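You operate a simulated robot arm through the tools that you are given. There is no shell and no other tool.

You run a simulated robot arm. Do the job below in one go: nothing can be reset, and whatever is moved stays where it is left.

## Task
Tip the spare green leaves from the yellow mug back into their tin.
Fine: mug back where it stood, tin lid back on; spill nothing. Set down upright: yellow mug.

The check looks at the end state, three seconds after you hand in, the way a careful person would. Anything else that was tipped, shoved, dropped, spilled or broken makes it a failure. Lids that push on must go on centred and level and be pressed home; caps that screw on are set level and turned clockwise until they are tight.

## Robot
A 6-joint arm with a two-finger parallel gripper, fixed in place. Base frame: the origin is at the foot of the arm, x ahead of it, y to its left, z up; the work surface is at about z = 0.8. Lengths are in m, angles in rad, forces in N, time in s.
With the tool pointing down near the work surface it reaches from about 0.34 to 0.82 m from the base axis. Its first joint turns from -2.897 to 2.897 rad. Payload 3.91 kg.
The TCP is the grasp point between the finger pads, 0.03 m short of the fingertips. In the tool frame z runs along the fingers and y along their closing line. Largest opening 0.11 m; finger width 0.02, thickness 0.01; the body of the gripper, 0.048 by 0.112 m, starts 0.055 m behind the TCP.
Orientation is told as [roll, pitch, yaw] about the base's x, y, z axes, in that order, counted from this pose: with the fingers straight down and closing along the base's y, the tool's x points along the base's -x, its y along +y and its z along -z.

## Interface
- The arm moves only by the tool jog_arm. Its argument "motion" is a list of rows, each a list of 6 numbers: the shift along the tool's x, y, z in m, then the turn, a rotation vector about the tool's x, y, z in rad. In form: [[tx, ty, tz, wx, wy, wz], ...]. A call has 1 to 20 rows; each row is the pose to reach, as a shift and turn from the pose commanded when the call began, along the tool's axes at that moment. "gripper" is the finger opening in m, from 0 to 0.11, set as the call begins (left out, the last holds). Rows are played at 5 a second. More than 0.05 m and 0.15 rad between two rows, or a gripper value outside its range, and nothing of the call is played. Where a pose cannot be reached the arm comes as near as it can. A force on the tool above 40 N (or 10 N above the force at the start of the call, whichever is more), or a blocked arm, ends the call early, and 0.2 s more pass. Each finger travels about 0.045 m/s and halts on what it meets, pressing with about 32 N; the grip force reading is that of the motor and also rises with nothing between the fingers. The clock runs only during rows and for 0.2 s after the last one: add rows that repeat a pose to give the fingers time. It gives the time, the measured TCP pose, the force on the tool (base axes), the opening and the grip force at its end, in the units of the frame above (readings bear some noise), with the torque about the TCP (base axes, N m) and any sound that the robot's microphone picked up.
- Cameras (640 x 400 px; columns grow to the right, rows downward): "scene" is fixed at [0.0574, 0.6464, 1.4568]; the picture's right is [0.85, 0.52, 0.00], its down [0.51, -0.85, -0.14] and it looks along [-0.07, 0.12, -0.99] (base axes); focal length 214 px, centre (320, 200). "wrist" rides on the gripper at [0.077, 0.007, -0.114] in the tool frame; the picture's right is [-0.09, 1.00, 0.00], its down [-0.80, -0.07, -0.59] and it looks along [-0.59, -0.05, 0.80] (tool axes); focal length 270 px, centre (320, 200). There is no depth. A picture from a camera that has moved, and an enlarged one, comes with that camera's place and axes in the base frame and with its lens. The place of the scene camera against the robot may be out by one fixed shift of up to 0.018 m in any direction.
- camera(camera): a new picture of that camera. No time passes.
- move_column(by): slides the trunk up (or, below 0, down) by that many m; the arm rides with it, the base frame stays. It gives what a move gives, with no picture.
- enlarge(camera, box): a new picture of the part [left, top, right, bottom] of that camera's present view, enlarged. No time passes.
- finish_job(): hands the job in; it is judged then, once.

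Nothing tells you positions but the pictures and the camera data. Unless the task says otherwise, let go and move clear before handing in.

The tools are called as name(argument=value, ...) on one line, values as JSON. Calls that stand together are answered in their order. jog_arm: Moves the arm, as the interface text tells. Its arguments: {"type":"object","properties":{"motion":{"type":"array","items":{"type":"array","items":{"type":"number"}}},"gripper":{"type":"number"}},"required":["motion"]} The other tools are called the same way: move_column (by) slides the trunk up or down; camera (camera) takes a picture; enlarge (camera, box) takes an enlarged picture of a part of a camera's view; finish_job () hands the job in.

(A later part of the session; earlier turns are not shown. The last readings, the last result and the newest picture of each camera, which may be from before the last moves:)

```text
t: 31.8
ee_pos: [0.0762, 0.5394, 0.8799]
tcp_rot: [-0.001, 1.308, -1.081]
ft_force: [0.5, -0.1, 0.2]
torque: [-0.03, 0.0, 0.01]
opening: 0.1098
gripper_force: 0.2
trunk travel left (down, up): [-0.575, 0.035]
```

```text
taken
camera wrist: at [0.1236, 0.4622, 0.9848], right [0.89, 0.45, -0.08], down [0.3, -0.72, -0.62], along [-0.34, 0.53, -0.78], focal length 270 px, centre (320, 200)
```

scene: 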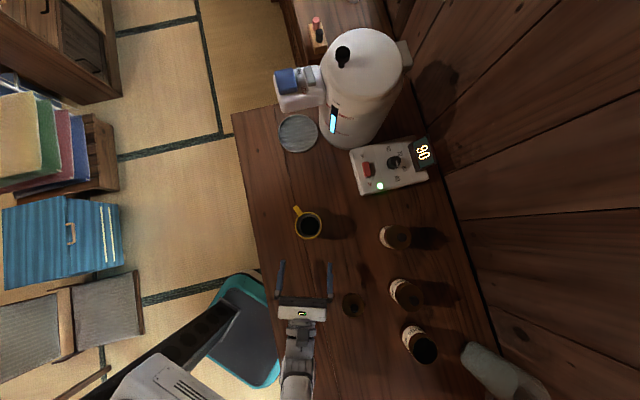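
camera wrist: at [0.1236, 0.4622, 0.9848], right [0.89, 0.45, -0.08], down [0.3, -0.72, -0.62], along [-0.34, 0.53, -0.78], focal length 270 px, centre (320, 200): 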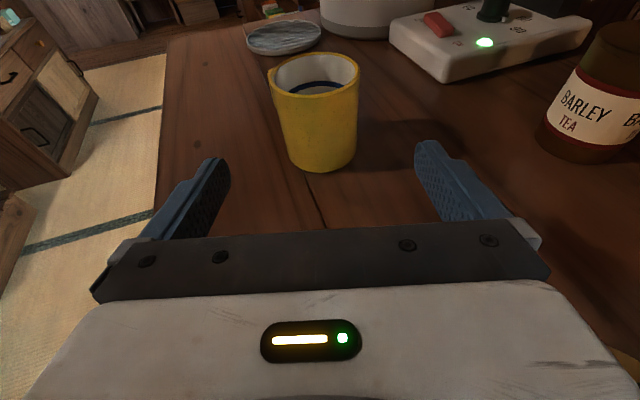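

The path is clear and the mug sits between the fingers' line. Moving forward along the tool axis so the fingers pass either side of the mug.

jog_arm(motion=[[-0.0015, -0.0026, 0.015, 0, 0, 0], [-0.0015, -0.0026, 0.035, 0, 0, 0], [-0.0015, -0.0026, 0.055, 0, 0, 0], [-0.0015, -0.0026, 0.075, 0, 0, 0], [-0.0015, -0.0026, 0.09, 0, 0, 0], [-0.0015, -0.0026, 0.09, 0, 0, 0]], gripper=0.11)

camera(camera="wrist")

enlarge(camera="scene", box=[250, 190, 378, 270])

```text
t: 33.2
ee_pos: [0.0326, 0.6127, 0.8528]
tcp_rot: [-0.001, 1.309, -1.085]
ft_force: [-0.2, 0.3, -0.1]
torque: [0.05, 0.02, 0.0]
opening: 0.11
gripper_force: 0.0
trunk travel left (down, up): [-0.575, 0.035]
```

```text
taken
camera wrist: at [0.0799, 0.5365, 0.958], right [0.89, 0.45, -0.09], down [0.3, -0.72, -0.62], along [-0.34, 0.53, -0.78], focal length 270 px, centre (320, 200)
```

wrist: 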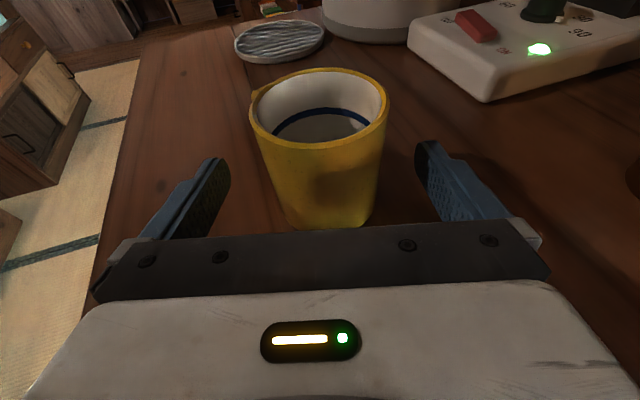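

```text
5.00 times, centred on (314, 230) of scene
camera zoom: at [0.0574, 0.6464, 1.4568], right [0.85, 0.52, 0.0], down [0.51, -0.85, -0.14], along [-0.07, 0.12, -0.99], focal length 1072 px, centre (350, 50)
```

zoom: 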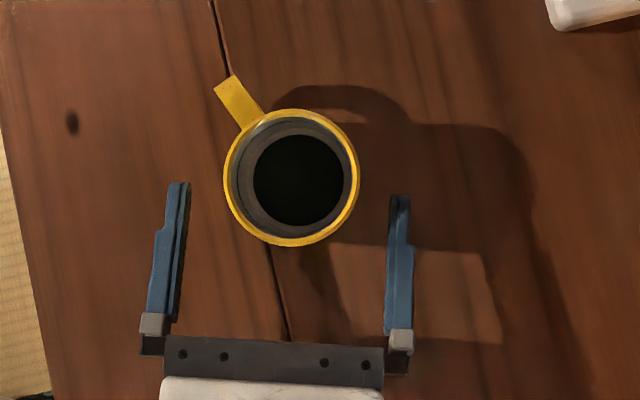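

The mug is centred between the fingers and the handle stays ahead of the left fingertip. I'll go the last 0.029 m.

jog_arm(motion=[[0, 0, 0.01, 0, 0, 0], [0, 0, 0.02, 0, 0, 0], [0, 0, 0.029, 0, 0, 0], [0, 0, 0.029, 0, 0, 0]], gripper=0.11)

camera(camera="wrist")

enlarge(camera="scene", box=[250, 190, 378, 270])

```text
t: 34.2
ee_pos: [0.0176, 0.6376, 0.8456]
tcp_rot: [-0.003, 1.31, -1.085]
ft_force: [0.2, -0.7, 1.2]
torque: [-0.02, 0.01, -0.03]
opening: 0.1101
gripper_force: 0.2
trunk travel left (down, up): [-0.575, 0.035]
```

```text
taken
camera wrist: at [0.0667, 0.5607, 0.9501], right [0.89, 0.45, -0.09], down [0.3, -0.72, -0.62], along [-0.34, 0.53, -0.78], focal length 270 px, centre (320, 200)
```

wrist: 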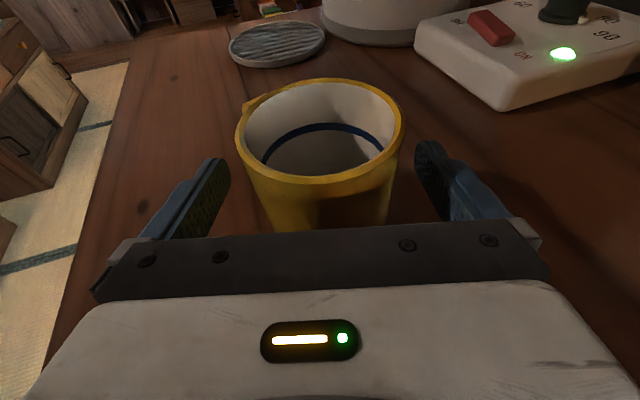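

```text
5.00 times, centred on (314, 230) of scene
camera zoom: at [0.0574, 0.6464, 1.4568], right [0.85, 0.52, 0.0], down [0.51, -0.85, -0.14], along [-0.07, 0.12, -0.99], focal length 1072 px, centre (350, 50)
```

zoom: 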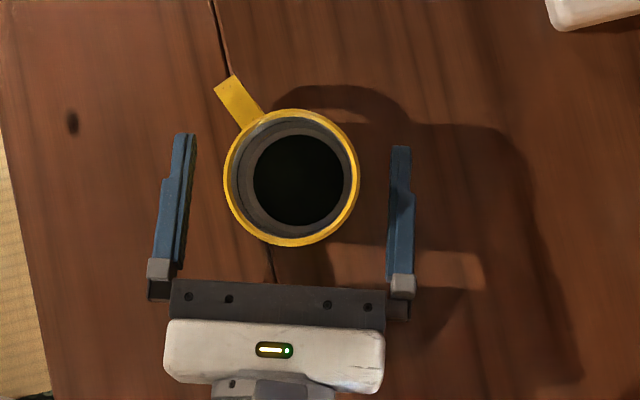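

Good alignment, so I'll close on the mug.

jog_arm(motion=[[0, 0, 0, 0, 0, 0], [0, 0, 0, 0, 0, 0], [0, 0, 0, 0, 0, 0], [0, 0, 0, 0, 0, 0], [0, 0, 0, 0, 0, 0]], gripper=0.04)

camera(camera="wrist")

enlarge(camera="scene", box=[250, 190, 378, 270])

```text
t: 35.4
ee_pos: [0.0185, 0.6371, 0.8458]
tcp_rot: [-0.001, 1.311, -1.082]
ft_force: [-0.5, 0.5, -0.6]
torque: [0.06, -0.08, -0.02]
opening: 0.0688
gripper_force: 31.8
trunk travel left (down, up): [-0.575, 0.035]
```

```text
taken
camera wrist: at [0.0669, 0.5606, 0.9503], right [0.89, 0.45, -0.09], down [0.3, -0.72, -0.62], along [-0.34, 0.53, -0.78], focal length 270 px, centre (320, 200)
```

wrist: 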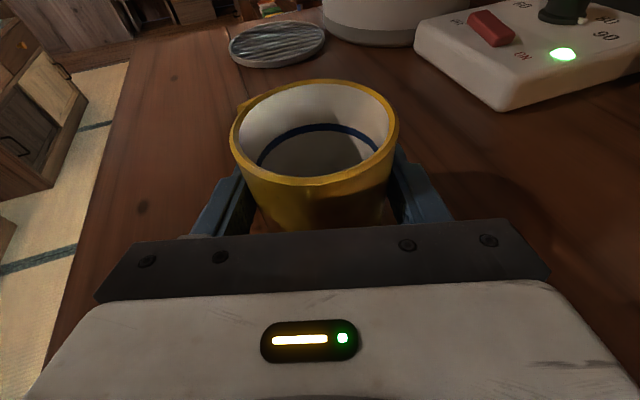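

```text
5.00 times, centred on (314, 230) of scene
camera zoom: at [0.0574, 0.6464, 1.4568], right [0.85, 0.52, 0.0], down [0.51, -0.85, -0.14], along [-0.07, 0.12, -0.99], focal length 1072 px, centre (350, 50)
```

zoom: 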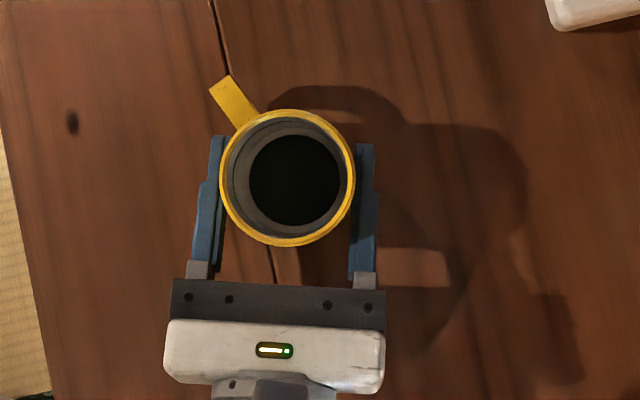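

The mug is gripped (opening 0.0688, 32 N) and moved only about 2 mm; I'll correct for that when putting it back. Now a gentle lift straight up, checking after the first bit.

jog_arm(motion=[[0.0029, 0, -0.0008, 0, 0, 0], [0.0077, 0, -0.0021, 0, 0, 0], [0.0145, 0, -0.0039, 0, 0, 0], [0.0193, 0, -0.0052, 0, 0, 0], [0.0193, 0, -0.0052, 0, 0, 0]], gripper=0.04)

enlarge(camera="scene", box=[250, 190, 378, 270])

camera(camera="wrist")

```text
t: 36.6
ee_pos: [0.0186, 0.6382, 0.8653]
tcp_rot: [0.0, 1.31, -1.084]
ft_force: [0.8, -0.3, -2.7]
torque: [-0.04, -0.04, -0.01]
opening: 0.0689
gripper_force: 31.8
trunk travel left (down, up): [-0.575, 0.035]
```

```text
5.00 times, centred on (314, 230) of scene
camera zoom: at [0.0574, 0.6464, 1.4568], right [0.85, 0.52, 0.0], down [0.51, -0.85, -0.14], along [-0.07, 0.12, -0.99], focal length 1072 px, centre (350, 50)
```

zoom: 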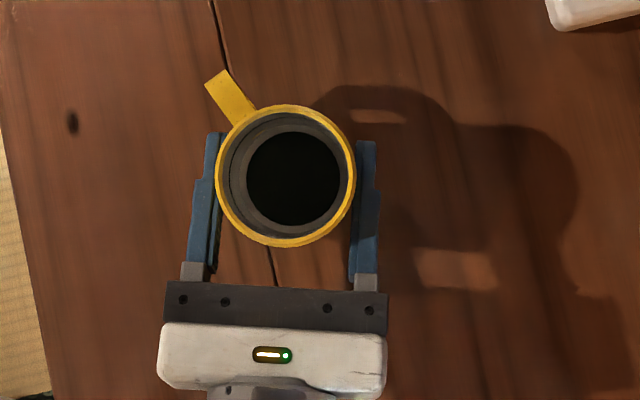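

```text
taken
camera wrist: at [0.0669, 0.5612, 0.9708], right [0.89, 0.45, -0.09], down [0.3, -0.72, -0.62], along [-0.34, 0.53, -0.78], focal length 270 px, centre (320, 200)
```

wrist: 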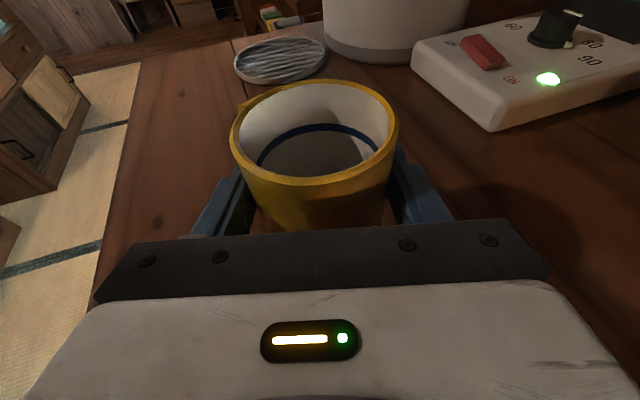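

The mug is held firmly and level. Lifting on to about z 1.0.

jog_arm(motion=[[0.0058, 0, -0.0016, 0, 0, 0], [0.0155, 0, -0.0041, 0, 0, 0], [0.029, 0, -0.0078, 0, 0, 0], [0.0454, 0, -0.0122, 0, 0, 0], [0.0628, 0, -0.0168, 0, 0, 0], [0.0811, 0, -0.0217, 0, 0, 0], [0.0995, 0, -0.0267, 0, 0, 0], [0.114, 0, -0.0305, 0, 0, 0], [0.1246, 0, -0.0334, 0, 0, 0], [0.1304, 0, -0.0349, 0, 0, 0], [0.1304, 0, -0.0349, 0, 0, 0]], gripper=0.04)

camera(camera="scene")

```text
t: 39.0
ee_pos: [0.0188, 0.6386, 1.0003]
tcp_rot: [-0.001, 1.308, -1.083]
ft_force: [0.6, -0.4, -1.7]
torque: [-0.03, -0.06, 0.02]
opening: 0.0686
gripper_force: 32.0
trunk travel left (down, up): [-0.575, 0.035]
```

```text
taken
```

scene: 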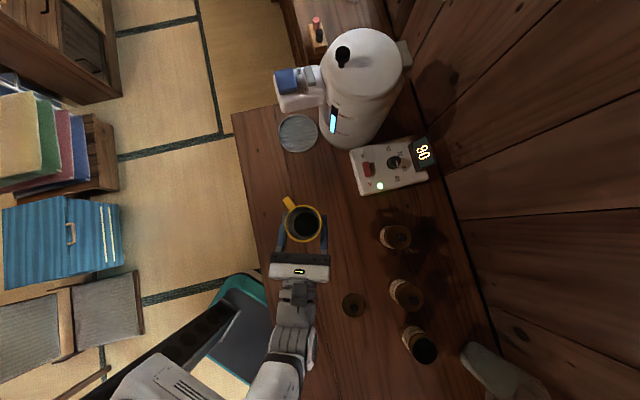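

All steady. Now I'll carry the mug upright at this height to the right-hand side of the open GREEN tin, turning the hand to azimuth 55°.

jog_arm(motion=[[-0.0008, 0.0031, -0.0031, -0.0106, 0, 0.0028], [-0.0033, 0.0125, -0.0124, -0.0424, 0, 0.0114], [-0.0066, 0.025, -0.0248, -0.0849, 0, 0.0227], [-0.0108, 0.0407, -0.0402, -0.138, 0, 0.037], [-0.0158, 0.0594, -0.0588, -0.2016, 0, 0.054], [-0.0211, 0.0798, -0.0789, -0.2706, 0, 0.0725], [-0.0269, 0.1017, -0.1006, -0.3449, 0, 0.0924], [-0.0327, 0.1236, -0.1223, -0.4192, 0, 0.1123], [-0.0385, 0.1455, -0.1439, -0.4935, 0, 0.1322], [-0.0444, 0.1673, -0.1656, -0.5677, 0, 0.1521], [-0.0502, 0.1892, -0.1872, -0.642, 0, 0.172], [-0.056, 0.2111, -0.2089, -0.7163, 0, 0.1919], [-0.0618, 0.233, -0.2306, -0.7906, 0, 0.2118], [-0.0671, 0.2534, -0.2507, -0.8596, 0, 0.2303], [-0.0721, 0.2721, -0.2693, -0.9232, 0, 0.2473], [-0.0763, 0.2878, -0.2847, -0.9763, 0, 0.2616], [-0.0796, 0.3003, -0.2971, -1.0188, 0, 0.2729], [-0.0821, 0.3097, -0.3064, -1.0506, 0, 0.2815], [-0.0829, 0.3128, -0.3095, -1.0612, 0, 0.2843], [-0.0829, 0.3128, -0.3095, -1.0612, 0, 0.2843]], gripper=0.04)

camera(camera="scene")

camera(camera="wrist")

```text
t: 43.2
ee_pos: [0.4429, 0.4906, 1.0044]
tcp_rot: [-0.035, 1.305, -2.094]
ft_force: [-0.7, -0.1, -1.9]
torque: [-0.03, -0.02, 0.02]
opening: 0.0685
gripper_force: 32.1
out of reach, approached as far as the arm can: row 13, 14, 15, 16, 17, 18, 19, 20
trunk travel left (down, up): [-0.575, 0.035]
```

```text
taken
```

scene: 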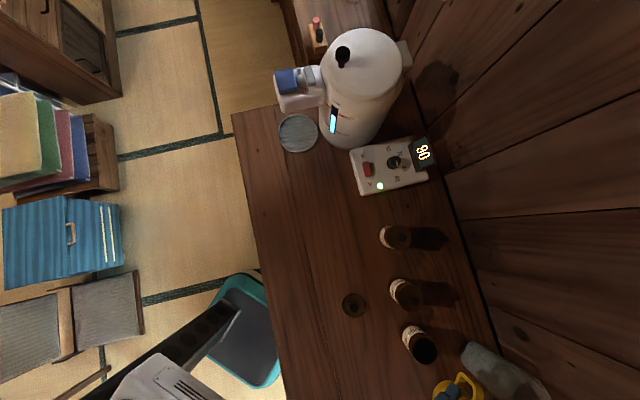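

```text
taken
camera wrist: at [0.4076, 0.4082, 1.1106], right [0.87, -0.49, -0.09], down [-0.44, -0.66, -0.62], along [0.24, 0.58, -0.78], focal length 270 px, centre (320, 200)
```

wrist: 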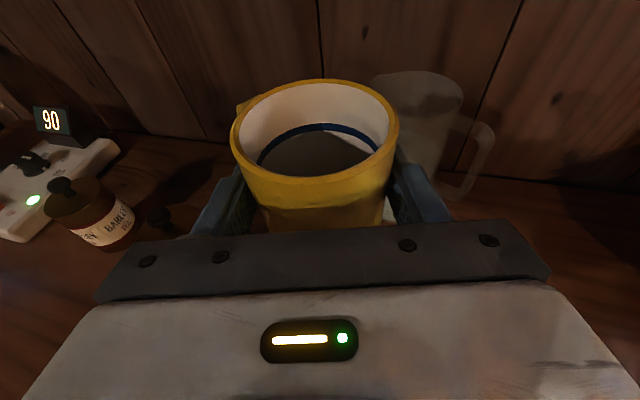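

The arm could not quite reach azimuth 55° (a wrist limit), so the mug is 2° off level; nothing has spilled. I'll back the hand azimuth off to about 75°, which should be comfortably reachable and stays clear of the glass jug.

jog_arm(motion=[[0.0004, 0.0001, 0.0015, 0.0337, 0, -0.009], [0.0012, 0.0004, 0.0046, 0.1011, 0, -0.0271], [0.0021, 0.0007, 0.0076, 0.1686, 0, -0.0452], [0.0029, 0.0009, 0.0106, 0.236, 0, -0.0632], [0.0037, 0.0012, 0.0137, 0.3034, 0, -0.0813], [0.0041, 0.0013, 0.0152, 0.3371, 0, -0.0903], [0.0041, 0.0013, 0.0152, 0.3371, 0, -0.0903], [0.0041, 0.0013, 0.0152, 0.3371, 0, -0.0903]], gripper=0.04)

camera(camera="scene")

camera(camera="wrist")

```text
t: 45.0
ee_pos: [0.4519, 0.5047, 1.005]
tcp_rot: [-0.037, 1.308, -1.747]
ft_force: [0.8, -0.2, -2.4]
torque: [-0.03, 0.0, 0.02]
opening: 0.0684
gripper_force: 32.1
trunk travel left (down, up): [-0.575, 0.035]
```

```text
taken
```

scene: 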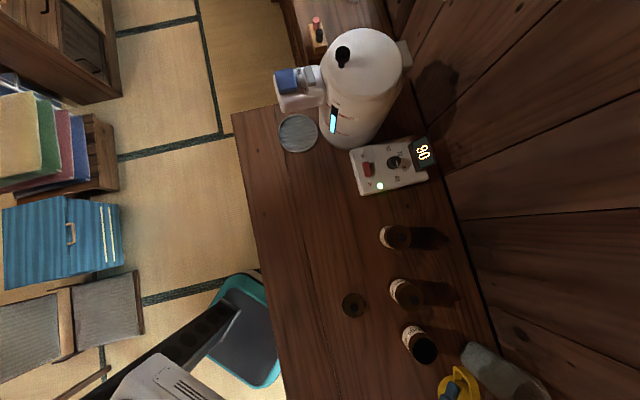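

```text
taken
camera wrist: at [0.4459, 0.4137, 1.1095], right [0.98, -0.16, -0.09], down [-0.19, -0.76, -0.62], along [0.03, 0.63, -0.78], focal length 270 px, centre (320, 200)
```

wrist: 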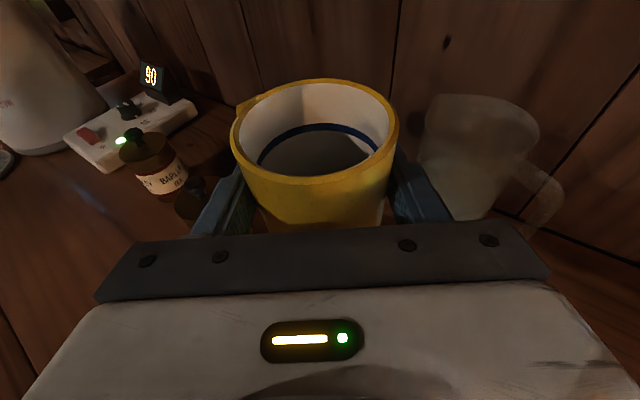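

The hand is now at azimuth ~80–82° with the mug practically level. I'll take out the small residual twist and lower to the pre-pour position, just right of the tin mouth.

jog_arm(motion=[[-0.0117, 0.001, 0.0067, -0.009, 0, 0], [-0.0233, 0.002, 0.0135, -0.0185, 0, 0], [-0.035, 0.003, 0.0202, -0.028, 0, 0], [-0.0466, 0.004, 0.0269, -0.037, 0, 0], [-0.0466, 0.004, 0.0269, -0.037, 0, 0], [-0.0466, 0.004, 0.0269, -0.037, 0, 0]], gripper=0.04)

camera(camera="scene")

enlarge(camera="scene", box=[380, 300, 540, 400])

camera(camera="wrist")

```text
t: 46.4
ee_pos: [0.4561, 0.5168, 0.9541]
tcp_rot: [0.001, 1.31, -1.747]
ft_force: [-0.3, 1.1, -2.2]
torque: [-0.01, -0.02, 0.01]
opening: 0.0687
gripper_force: 32.0
trunk travel left (down, up): [-0.575, 0.035]
```

```text
taken
```

scene: 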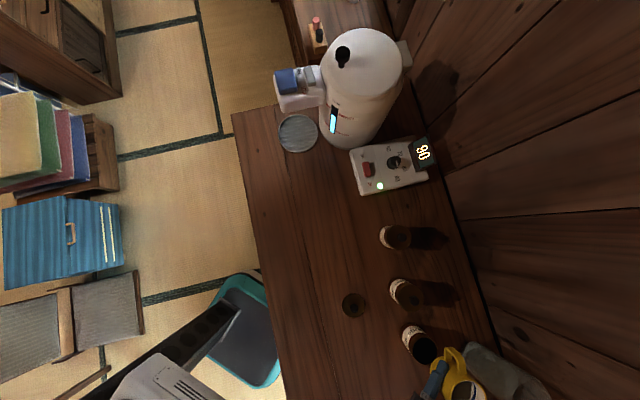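

```text
4.00 times, centred on (460, 350) of scene
camera zoom: at [0.0574, 0.6464, 1.4568], right [0.85, 0.52, 0.0], down [0.51, -0.85, -0.14], along [-0.07, 0.12, -0.99], focal length 858 px, centre (-240, -400)
```

zoom: 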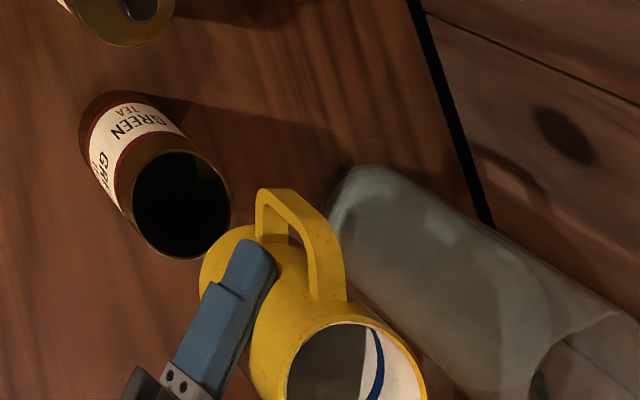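

```text
taken
camera wrist: at [0.4463, 0.4267, 1.0583], right [0.98, -0.2, -0.09], down [-0.21, -0.76, -0.62], along [0.06, 0.62, -0.78], focal length 270 px, centre (320, 200)
```

wrist: 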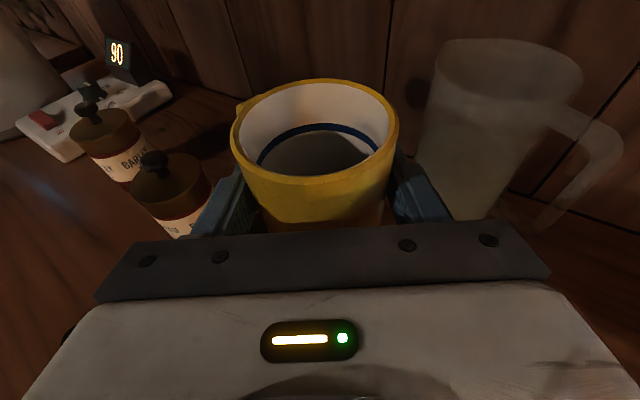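

The mug is poised to the right of the open GREEN tin, whose mouth I can watch from the scene camera. I'll start tipping to the left, first to 45°, keeping the mug's lip over the tin mouth.

jog_arm(motion=[[0, 0.0036, 0, -0.0339, 0, -0.1264], [0, 0.0066, 0, -0.0678, 0, -0.2529], [0, 0.0089, 0, -0.1016, 0, -0.3793], [0, 0.0103, 0, -0.1355, 0, -0.5057], [0, 0.011, 0, -0.1694, 0, -0.6322], [0, 0.0109, 0, -0.2033, 0, -0.7586], [0, 0.0109, 0, -0.2033, 0, -0.7586]], gripper=0.04)

enlarge(camera="scene", box=[380, 300, 540, 400])

camera(camera="wrist")

```text
t: 48.0
ee_pos: [0.4685, 0.5155, 0.9536]
tcp_rot: [1.317, 0.75, -0.536]
ft_force: [-0.5, 0.0, -2.5]
torque: [-0.03, 0.01, 0.01]
opening: 0.0685
gripper_force: 32.3
trunk travel left (down, up): [-0.575, 0.035]
```

```text
4.00 times, centred on (460, 350) of scene
camera zoom: at [0.0574, 0.6464, 1.4568], right [0.85, 0.52, 0.0], down [0.51, -0.85, -0.14], along [-0.07, 0.12, -0.99], focal length 858 px, centre (-240, -400)
```

zoom: 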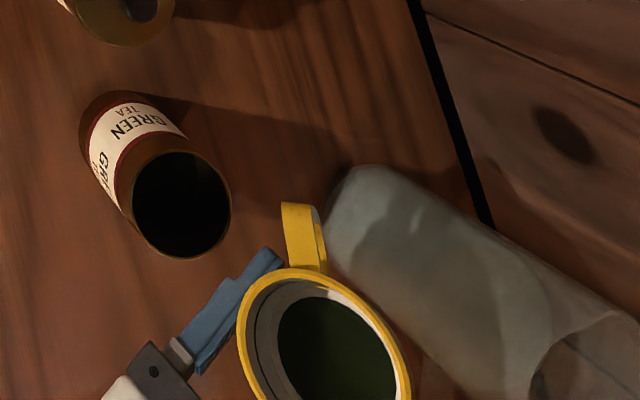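

```text
taken
camera wrist: at [0.3836, 0.4386, 1.0325], right [0.75, -0.16, 0.65], down [0.25, -0.84, -0.49], along [0.62, 0.52, -0.59], focal length 270 px, centre (320, 200)
```

wrist: 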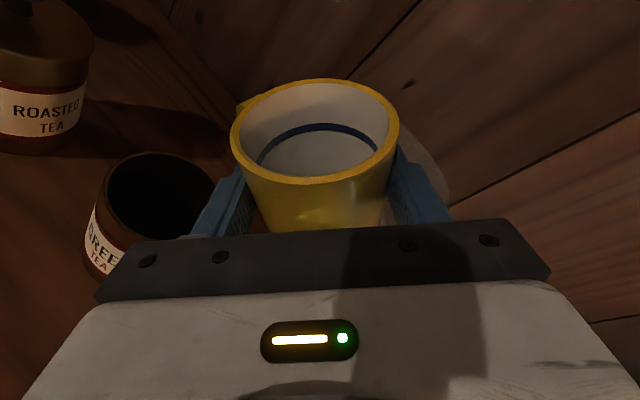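

The green leaf mass is now visible at the bottom of the tilted mug, still lying still. Continuing slowly to 65°.

jog_arm(motion=[[0.0004, -0.0004, -0.0001, -0.0113, 0, -0.0421], [0.0008, -0.0008, -0.0002, -0.0226, 0, -0.0843], [0.0013, -0.0013, -0.0004, -0.0339, 0, -0.1264], [0.0018, -0.0018, -0.0005, -0.0452, 0, -0.1686], [0.0024, -0.0024, -0.0006, -0.0565, 0, -0.2107], [0.0029, -0.003, -0.0008, -0.0678, 0, -0.2529], [0.0036, -0.0038, -0.001, -0.079, 0, -0.295], [0.0043, -0.0045, -0.0012, -0.0903, 0, -0.3372], [0.0043, -0.0045, -0.0012, -0.0903, 0, -0.3372]], gripper=0.04)

enlarge(camera="scene", box=[380, 300, 540, 400])

camera(camera="wrist")

```text
t: 50.0
ee_pos: [0.46, 0.5168, 0.9536]
tcp_rot: [1.45, 0.42, -0.465]
ft_force: [0.4, 0.7, -2.0]
torque: [-0.01, 0.01, -0.04]
opening: 0.0686
gripper_force: 32.0
trunk travel left (down, up): [-0.575, 0.035]
```

```text
4.00 times, centred on (460, 350) of scene
camera zoom: at [0.0574, 0.6464, 1.4568], right [0.85, 0.52, 0.0], down [0.51, -0.85, -0.14], along [-0.07, 0.12, -0.99], focal length 858 px, centre (-240, -400)
```

zoom: 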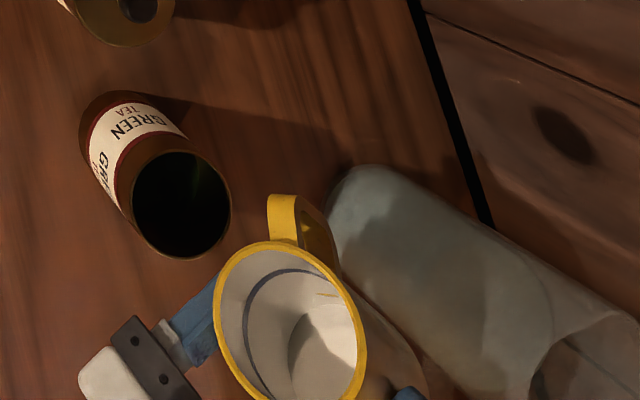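

```text
taken
camera wrist: at [0.3548, 0.444, 1.004], right [0.49, -0.11, 0.87], down [0.39, -0.86, -0.33], along [0.78, 0.49, -0.38], focal length 270 px, centre (320, 200)
```

wrist: 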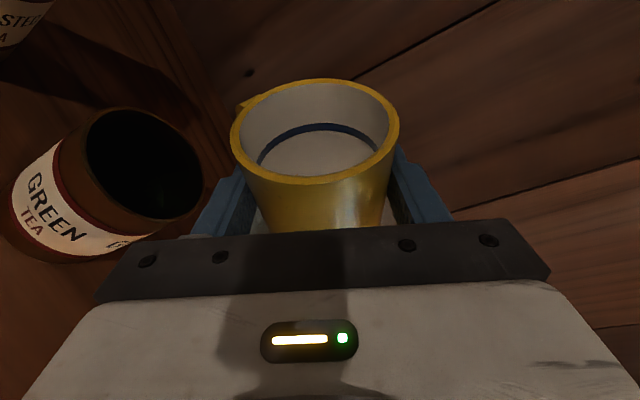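

The mug's inside now looks white and bare, so the leaves have slid out. I'll check the tin and the counter for strays.

enlarge(camera="scene", box=[390, 310, 470, 360])

enlarge(camera="wrist", box=[0, 90, 220, 230])

enlarge(camera="scene", box=[420, 340, 500, 400])

enlarge(camera="wrist", box=[220, 70, 420, 200])

```text
8.00 times, centred on (430, 335) of scene
camera zoom: at [0.0574, 0.6464, 1.4568], right [0.85, 0.52, 0.0], down [0.51, -0.85, -0.14], along [-0.07, 0.12, -0.99], focal length 1716 px, centre (-560, -880)
```

zoom: 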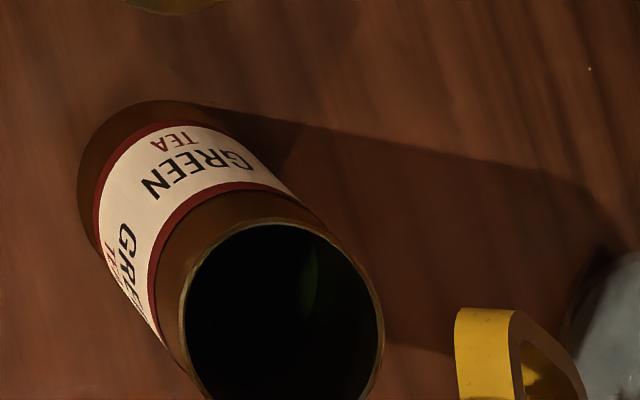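

```text
2.86 times, centred on (110, 160) of wrist
camera zoom: at [0.3548, 0.444, 1.004], right [0.49, -0.11, 0.87], down [0.39, -0.86, -0.33], along [0.78, 0.49, -0.38], focal length 772 px, centre (920, 314)
```

zoom: 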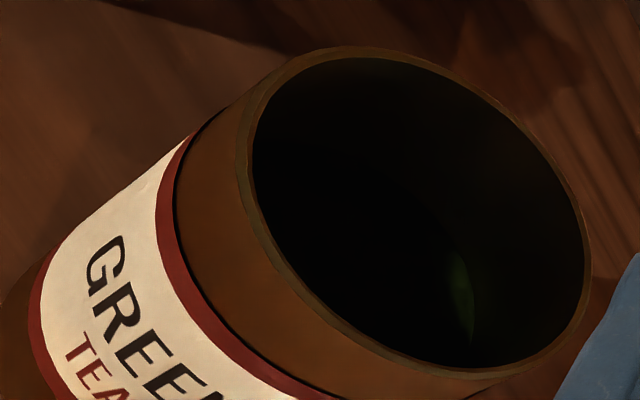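

```text
6.67 times, centred on (460, 370) of scene
camera zoom: at [0.0574, 0.6464, 1.4568], right [0.85, 0.52, 0.0], down [0.51, -0.85, -0.14], along [-0.07, 0.12, -0.99], focal length 1430 px, centre (-613, -933)
```

zoom: 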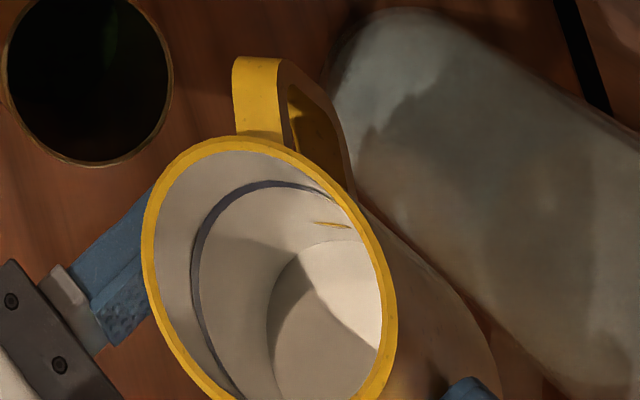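

```text
3.08 times, centred on (320, 135) of wrist
camera zoom: at [0.3548, 0.444, 1.004], right [0.49, -0.11, 0.87], down [0.39, -0.86, -0.33], along [0.78, 0.49, -0.38], focal length 832 px, centre (320, 400)
```

zoom: 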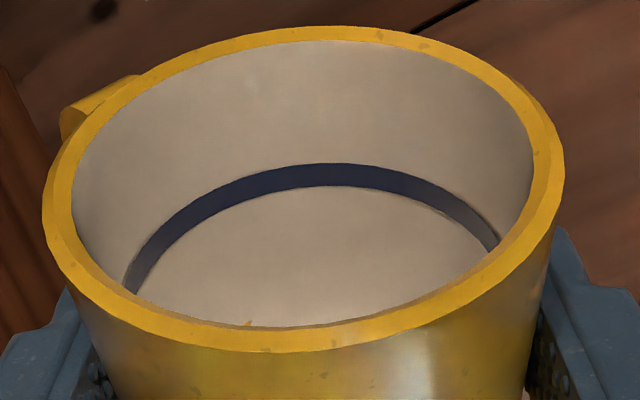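

The mug looks empty, and green shows inside the tin; nothing is on the counter. To be thorough I'll tip on to 100° with the lip still over the tin mouth so any stray leaf falls in too.

jog_arm(motion=[[0.0021, 0.0001, -0.0006, -0.0226, 0, -0.0843], [0.0044, 0.0001, -0.0012, -0.0452, 0, -0.1686], [0.007, -0.0001, -0.0019, -0.0678, 0, -0.2529], [0.0099, -0.0004, -0.0026, -0.0903, 0, -0.3372], [0.0125, -0.0016, -0.0033, -0.1129, 0, -0.4215], [0.0153, -0.003, -0.0041, -0.1355, 0, -0.5057], [0.0184, -0.0045, -0.0049, -0.1581, 0, -0.59], [0.0184, -0.0045, -0.0049, -0.1581, 0, -0.59], [0.0184, -0.0045, -0.0049, -0.1581, 0, -0.59]], gripper=0.04)

enlarge(camera="scene", box=[380, 300, 540, 400])

camera(camera="wrist")

```text
t: 52.0
ee_pos: [0.4421, 0.5193, 0.956]
tcp_rot: [1.616, -0.17, -0.442]
ft_force: [-0.1, -0.4, -2.1]
torque: [-0.04, 0.02, 0.0]
opening: 0.0683
gripper_force: 32.1
trunk travel left (down, up): [-0.575, 0.035]
```

```text
4.00 times, centred on (460, 350) of scene
camera zoom: at [0.0574, 0.6464, 1.4568], right [0.85, 0.52, 0.0], down [0.51, -0.85, -0.14], along [-0.07, 0.12, -0.99], focal length 858 px, centre (-240, -400)
```

zoom: 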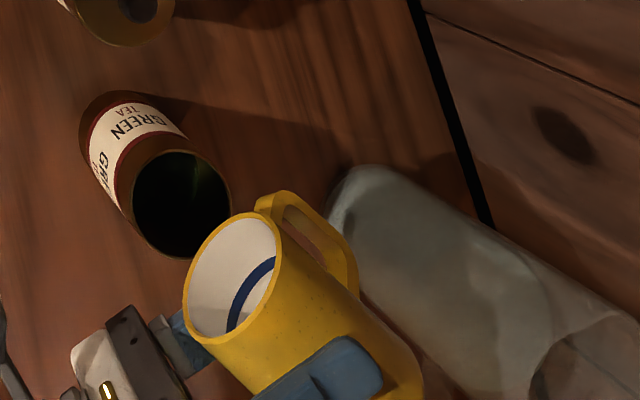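

```text
taken
camera wrist: at [0.3237, 0.4482, 0.9462], right [-0.09, -0.01, 1.0], down [0.48, -0.88, 0.04], along [0.87, 0.48, 0.08], focal length 270 px, centre (320, 200)
```

wrist: 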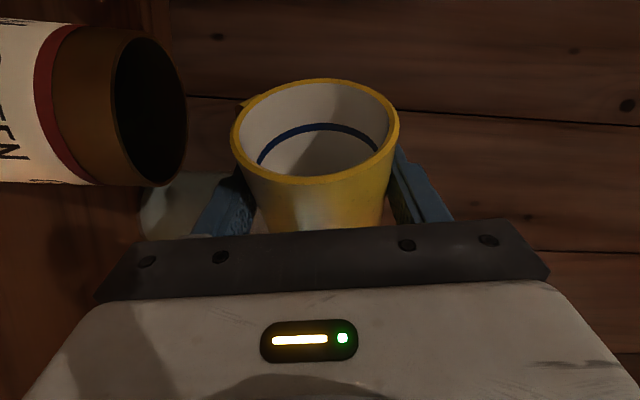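

The mug is empty. I'll raise it and turn it back upright beside the tin, away from the jug.

jog_arm(motion=[[-0.0073, 0.0139, 0.002, 0.0323, 0, 0.1205], [-0.0146, 0.0278, 0.0039, 0.0645, 0, 0.2409], [-0.0218, 0.0417, 0.0059, 0.0968, 0, 0.3614], [-0.0291, 0.0556, 0.0078, 0.1291, 0, 0.4818], [-0.0291, 0.0556, 0.0078, 0.1614, 0, 0.6023], [-0.0291, 0.0556, 0.0078, 0.1936, 0, 0.7227], [-0.0291, 0.0556, 0.0078, 0.2259, 0, 0.8432], [-0.0291, 0.0556, 0.0078, 0.2582, 0, 0.9636], [-0.0291, 0.0556, 0.0078, 0.2904, 0, 1.0841], [-0.0291, 0.0556, 0.0078, 0.3227, 0, 1.2045], [-0.0291, 0.0556, 0.0078, 0.355, 0, 1.325], [-0.0291, 0.0556, 0.0078, 0.3872, 0, 1.4454], [-0.0291, 0.0556, 0.0078, 0.4195, 0, 1.5659], [-0.0291, 0.0556, 0.0078, 0.4517, 0, 1.6858], [-0.0291, 0.0556, 0.0078, 0.4517, 0, 1.6858]], gripper=0.04)

camera(camera="scene")

camera(camera="wrist")

enlarge(camera="scene", box=[380, 300, 540, 400])

```text
t: 55.2
ee_pos: [0.4603, 0.5175, 1.0164]
tcp_rot: [-0.005, 1.309, -1.753]
ft_force: [-0.3, 0.2, -2.3]
torque: [-0.03, 0.0, 0.01]
opening: 0.0685
gripper_force: 32.2
trunk travel left (down, up): [-0.575, 0.035]
```

```text
taken
```

scene: 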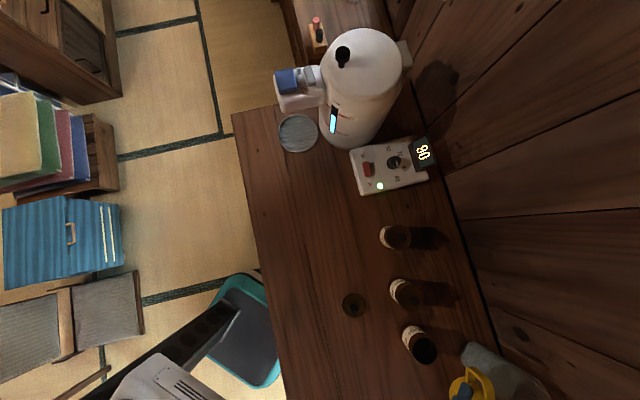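

```text
taken
camera wrist: at [0.4528, 0.4265, 1.1218], right [0.98, -0.2, -0.09], down [-0.21, -0.76, -0.62], along [0.06, 0.62, -0.78], focal length 270 px, centre (320, 200)
```

wrist: 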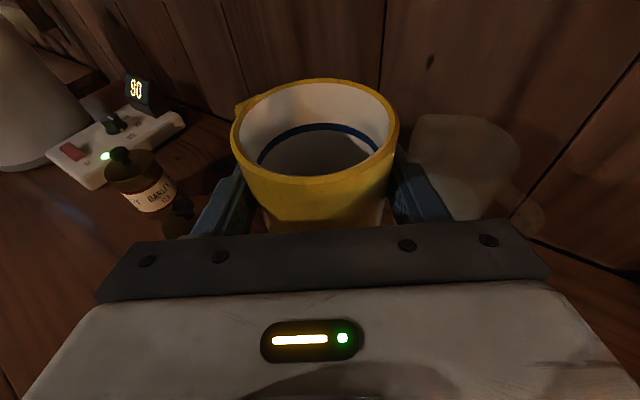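

```text
4.00 times, centred on (460, 350) of scene
camera zoom: at [0.0574, 0.6464, 1.4568], right [0.85, 0.52, 0.0], down [0.51, -0.85, -0.14], along [-0.07, 0.12, -0.99], focal length 858 px, centre (-240, -400)
```

zoom: 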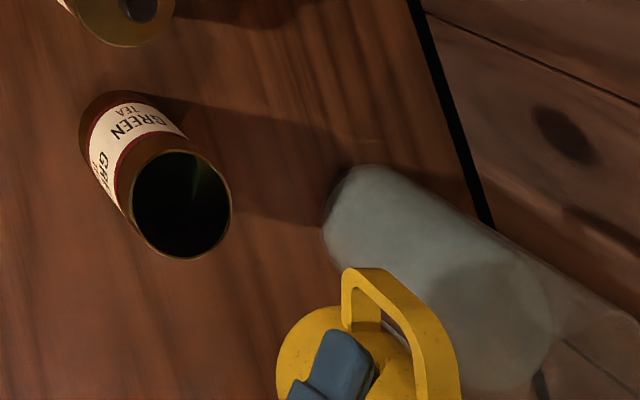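

The mug is upright and empty, the tin undisturbed. Now I'll carry it back above the spot where it stood.

jog_arm(motion=[[0.0001, -0.0045, 0.0004, 0.0065, 0, -0.0017], [0.0004, -0.0182, 0.0015, 0.0259, 0, -0.0069], [0.0008, -0.0364, 0.0031, 0.0518, 0, -0.0139], [0.0013, -0.0591, 0.005, 0.0841, 0, -0.0225], [0.002, -0.0864, 0.0073, 0.123, 0, -0.0329], [0.0026, -0.1159, 0.0098, 0.165, 0, -0.0442], [0.0033, -0.1477, 0.0125, 0.2103, 0, -0.0564], [0.0041, -0.1796, 0.0152, 0.2556, 0, -0.0685], [0.0048, -0.2114, 0.0179, 0.3009, 0, -0.0806], [0.0055, -0.2432, 0.0205, 0.3463, 0, -0.0928], [0.0062, -0.275, 0.0232, 0.3916, 0, -0.1049], [0.007, -0.3069, 0.0259, 0.4369, 0, -0.117], [0.0077, -0.3387, 0.0286, 0.4822, 0, -0.1292], [0.0083, -0.3682, 0.0311, 0.5242, 0, -0.1405], [0.009, -0.3955, 0.0334, 0.5631, 0, -0.1509], [0.0095, -0.4182, 0.0353, 0.5954, 0, -0.1595], [0.0099, -0.4364, 0.0369, 0.6213, 0, -0.1665], [0.0102, -0.4501, 0.038, 0.6407, 0, -0.1717], [0.0103, -0.4546, 0.0384, 0.6472, 0, -0.1734], [0.0103, -0.4546, 0.0384, 0.6472, 0, -0.1734]], gripper=0.04)

camera(camera="scene")

camera(camera="wrist")

```text
t: 59.4
ee_pos: [0.0202, 0.6337, 1.0182]
tcp_rot: [0.0, 1.309, -1.077]
ft_force: [0.7, -1.1, -2.5]
torque: [0.0, -0.04, -0.03]
opening: 0.0682
gripper_force: 32.5
trunk travel left (down, up): [-0.575, 0.035]
```

```text
taken
```

scene: 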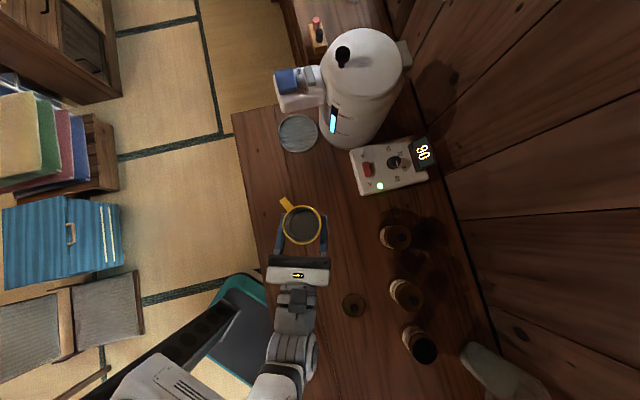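

```text
taken
camera wrist: at [0.0692, 0.5584, 1.1227], right [0.89, 0.45, -0.08], down [0.31, -0.72, -0.62], along [-0.34, 0.52, -0.78], focal length 270 px, centre (320, 200)
```

wrist: 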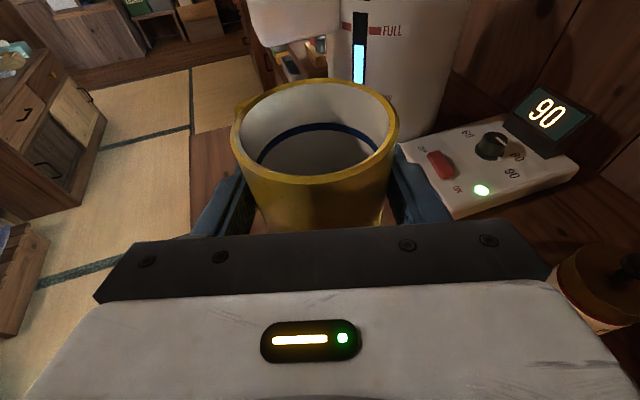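

Above its old spot, about 5 mm short in y. I'll correct that while lowering to a few millimetres above the counter.

jog_arm(motion=[[-0.008, 0.0003, 0.0024, 0, 0, 0], [-0.0239, 0.0006, 0.0071, 0, 0, 0], [-0.0438, 0.001, 0.013, 0, 0, 0], [-0.0636, 0.0013, 0.019, 0, 0, 0], [-0.0835, 0.0017, 0.0249, 0, 0, 0], [-0.1034, 0.002, 0.0308, 0, 0, 0], [-0.1233, 0.0023, 0.0367, 0, 0, 0], [-0.1392, 0.0025, 0.0415, 0, 0, 0], [-0.1511, 0.0027, 0.045, 0, 0, 0], [-0.1575, 0.0027, 0.0469, 0, 0, 0], [-0.1591, 0.0027, 0.0474, 0, 0, 0], [-0.1591, 0.0027, 0.0474, 0, 0, 0]], gripper=0.04)

enlarge(camera="scene", box=[250, 190, 378, 270])

camera(camera="wrist")

```text
t: 62.0
ee_pos: [0.0214, 0.6414, 0.8518]
tcp_rot: [0.001, 1.309, -1.075]
ft_force: [-0.1, 0.3, -3.1]
torque: [-0.02, -0.02, 0.01]
opening: 0.0683
gripper_force: 32.2
trunk travel left (down, up): [-0.575, 0.035]
```

```text
5.00 times, centred on (314, 230) of scene
camera zoom: at [0.0574, 0.6464, 1.4568], right [0.85, 0.52, 0.0], down [0.51, -0.85, -0.14], along [-0.07, 0.12, -0.99], focal length 1072 px, centre (350, 50)
```

zoom: 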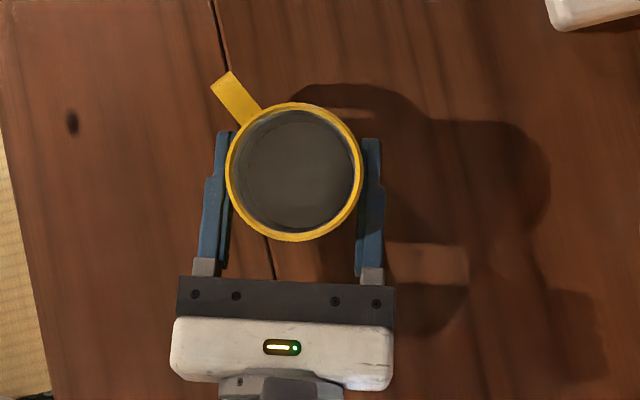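

```text
taken
camera wrist: at [0.0693, 0.5647, 0.9564], right [0.89, 0.45, -0.08], down [0.31, -0.72, -0.62], along [-0.34, 0.52, -0.78], focal length 270 px, centre (320, 200)
```

wrist: 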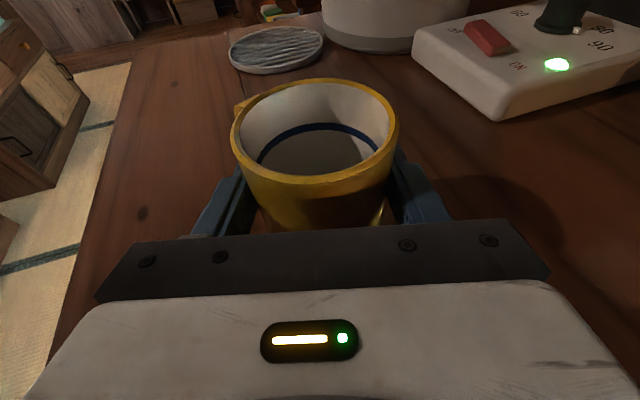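

The mug is about 3 mm too far in y by the picture. I'll correct that and come down nearly to contact.

jog_arm(motion=[[-0.0007, -0.0014, -0.0026, 0, 0, 0], [-0.0026, -0.0014, -0.0021, 0, 0, 0], [-0.0045, -0.0014, -0.0016, 0, 0, 0], [-0.005, -0.0014, -0.0014, 0, 0, 0]], gripper=0.04)

enlarge(camera="scene", box=[250, 190, 378, 270])

```text
t: 63.0
ee_pos: [0.0214, 0.6376, 0.847]
tcp_rot: [0.0, 1.31, -1.078]
ft_force: [0.5, 0.1, -2.5]
torque: [-0.03, -0.01, -0.03]
opening: 0.0682
gripper_force: 31.5
trunk travel left (down, up): [-0.575, 0.035]
```

```text
5.00 times, centred on (314, 230) of scene
camera zoom: at [0.0574, 0.6464, 1.4568], right [0.85, 0.52, 0.0], down [0.51, -0.85, -0.14], along [-0.07, 0.12, -0.99], focal length 1072 px, centre (350, 50)
```

zoom: 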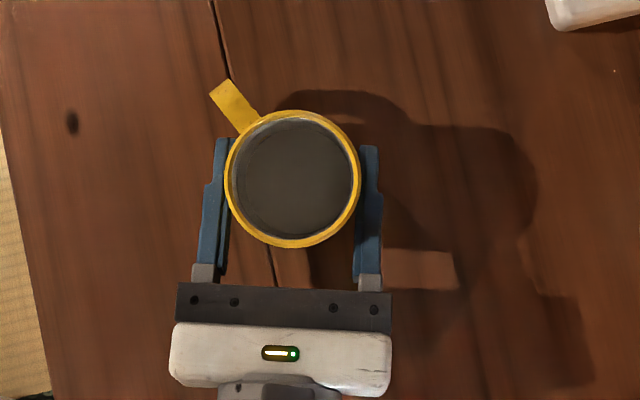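

Position now matches the original within a millimetre. Lowering the last bit until the counter takes the weight.

jog_arm(motion=[[-0.0007, 0, 0.0002, 0, 0, 0], [-0.0014, 0, 0.0004, 0, 0, 0], [-0.0014, 0, 0.0004, 0, 0, 0]], gripper=0.04)

```text
t: 63.8
ee_pos: [0.0211, 0.6379, 0.8452]
tcp_rot: [0.002, 1.309, -1.075]
ft_force: [0.4, -0.3, -1.3]
torque: [0.02, -0.04, -0.04]
opening: 0.0684
gripper_force: 31.8
trunk travel left (down, up): [-0.575, 0.035]
```

jog_arm(motion=[[-0.0005, 0, 0.0001, 0, 0, 0], [-0.001, 0, 0.0003, 0, 0, 0], [-0.001, 0, 0.0003, 0, 0, 0]], gripper=0.04)

```text
t: 64.6
ee_pos: [0.0206, 0.6365, 0.845]
tcp_rot: [0.006, 1.311, -1.071]
ft_force: [2.1, -1.6, 7.0]
torque: [0.03, -0.36, -0.08]
opening: 0.0678
gripper_force: 31.6
trunk travel left (down, up): [-0.575, 0.035]
```

The mug is down (7 N contact). I'll ease off slightly and open the fingers.

jog_arm(motion=[[0.0005, 0, -0.0001, 0, 0, 0], [0.0005, 0, -0.0001, 0, 0, 0]], gripper=0.04)

jog_arm(motion=[[0, 0, 0, 0, 0, 0], [0, 0, 0, 0, 0, 0], [0, 0, 0, 0, 0, 0], [0, 0, 0, 0, 0, 0], [0, 0, 0, 0, 0, 0]], gripper=0.11)

enlarge(camera="scene", box=[250, 190, 378, 270])

camera(camera="wrist")

```text
t: 65.2
ee_pos: [0.0206, 0.6375, 0.8457]
tcp_rot: [0.002, 1.309, -1.072]
ft_force: [1.3, -0.6, 5.6]
torque: [0.08, -0.31, -0.05]
opening: 0.0682
gripper_force: 31.7
trunk travel left (down, up): [-0.575, 0.035]
```

```text
t: 66.4
ee_pos: [0.021, 0.6377, 0.8459]
tcp_rot: [0.002, 1.31, -1.075]
ft_force: [0.1, -0.2, 0.4]
torque: [0.01, -0.02, 0.01]
opening: 0.11
gripper_force: 0.0
trunk travel left (down, up): [-0.575, 0.035]
```

```text
5.00 times, centred on (314, 230) of scene
camera zoom: at [0.0574, 0.6464, 1.4568], right [0.85, 0.52, 0.0], down [0.51, -0.85, -0.14], along [-0.07, 0.12, -0.99], focal length 1072 px, centre (350, 50)
```

zoom: 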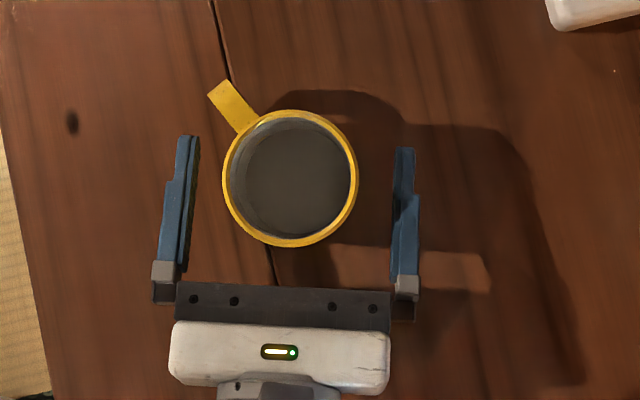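

```text
taken
camera wrist: at [0.0695, 0.5612, 0.9499], right [0.89, 0.45, -0.08], down [0.31, -0.72, -0.62], along [-0.34, 0.52, -0.78], focal length 270 px, centre (320, 200)
```

wrist: 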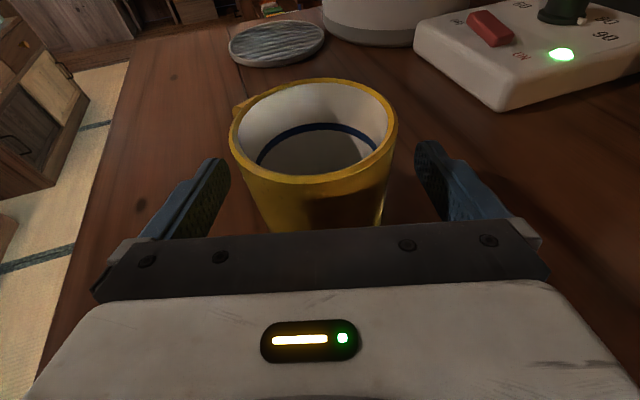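

The mug stands where it was. I noticed a tiny bright speck in the picture near the control box, so I'll look at it before backing off.

enlarge(camera="scene", box=[350, 190, 400, 221])

enlarge(camera="scene", box=[440, 300, 490, 331])

enlarge(camera="scene", box=[390, 310, 490, 372])

```text
12.80 times, centred on (375, 206) of scene
camera zoom: at [0.0574, 0.6464, 1.4568], right [0.85, 0.52, 0.0], down [0.51, -0.85, -0.14], along [-0.07, 0.12, -0.99], focal length 2745 px, centre (-384, 130)
```

zoom: 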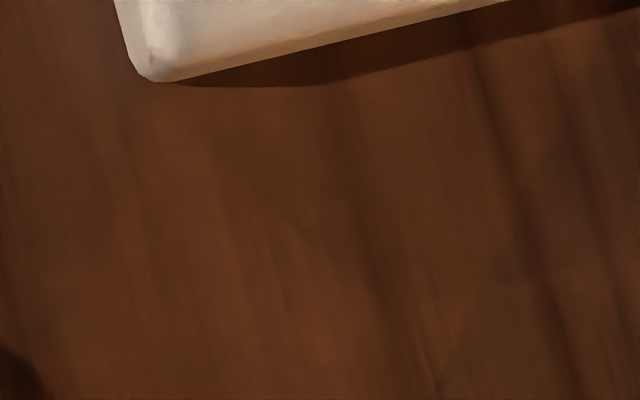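

```text
12.80 times, centred on (465, 316) of scene
camera zoom: at [0.0574, 0.6464, 1.4568], right [0.85, 0.52, 0.0], down [0.51, -0.85, -0.14], along [-0.07, 0.12, -0.99], focal length 2745 px, centre (-1536, -1278)
```

zoom: 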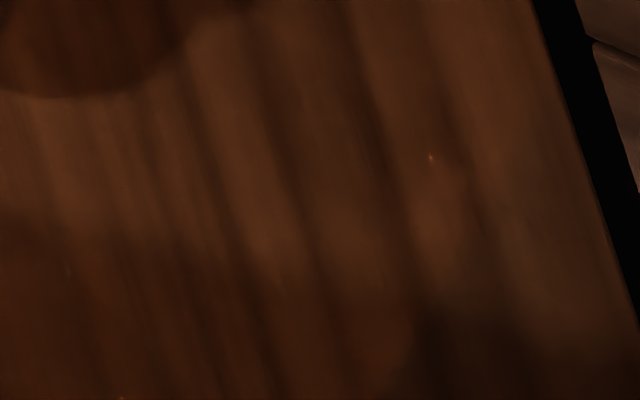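

```text
6.40 times, centred on (440, 341) of scene
camera zoom: at [0.0574, 0.6464, 1.4568], right [0.85, 0.52, 0.0], down [0.51, -0.85, -0.14], along [-0.07, 0.12, -0.99], focal length 1373 px, centre (-448, -702)
```

zoom: 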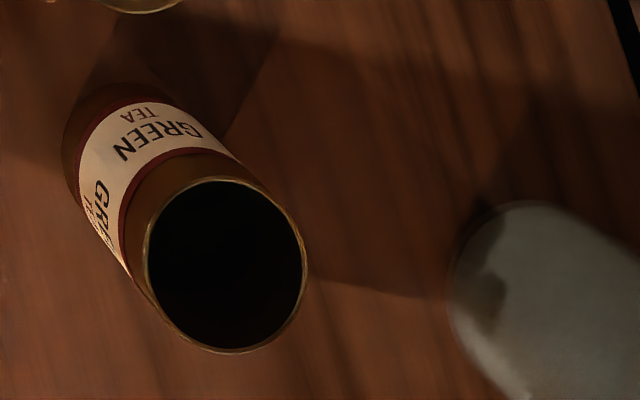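

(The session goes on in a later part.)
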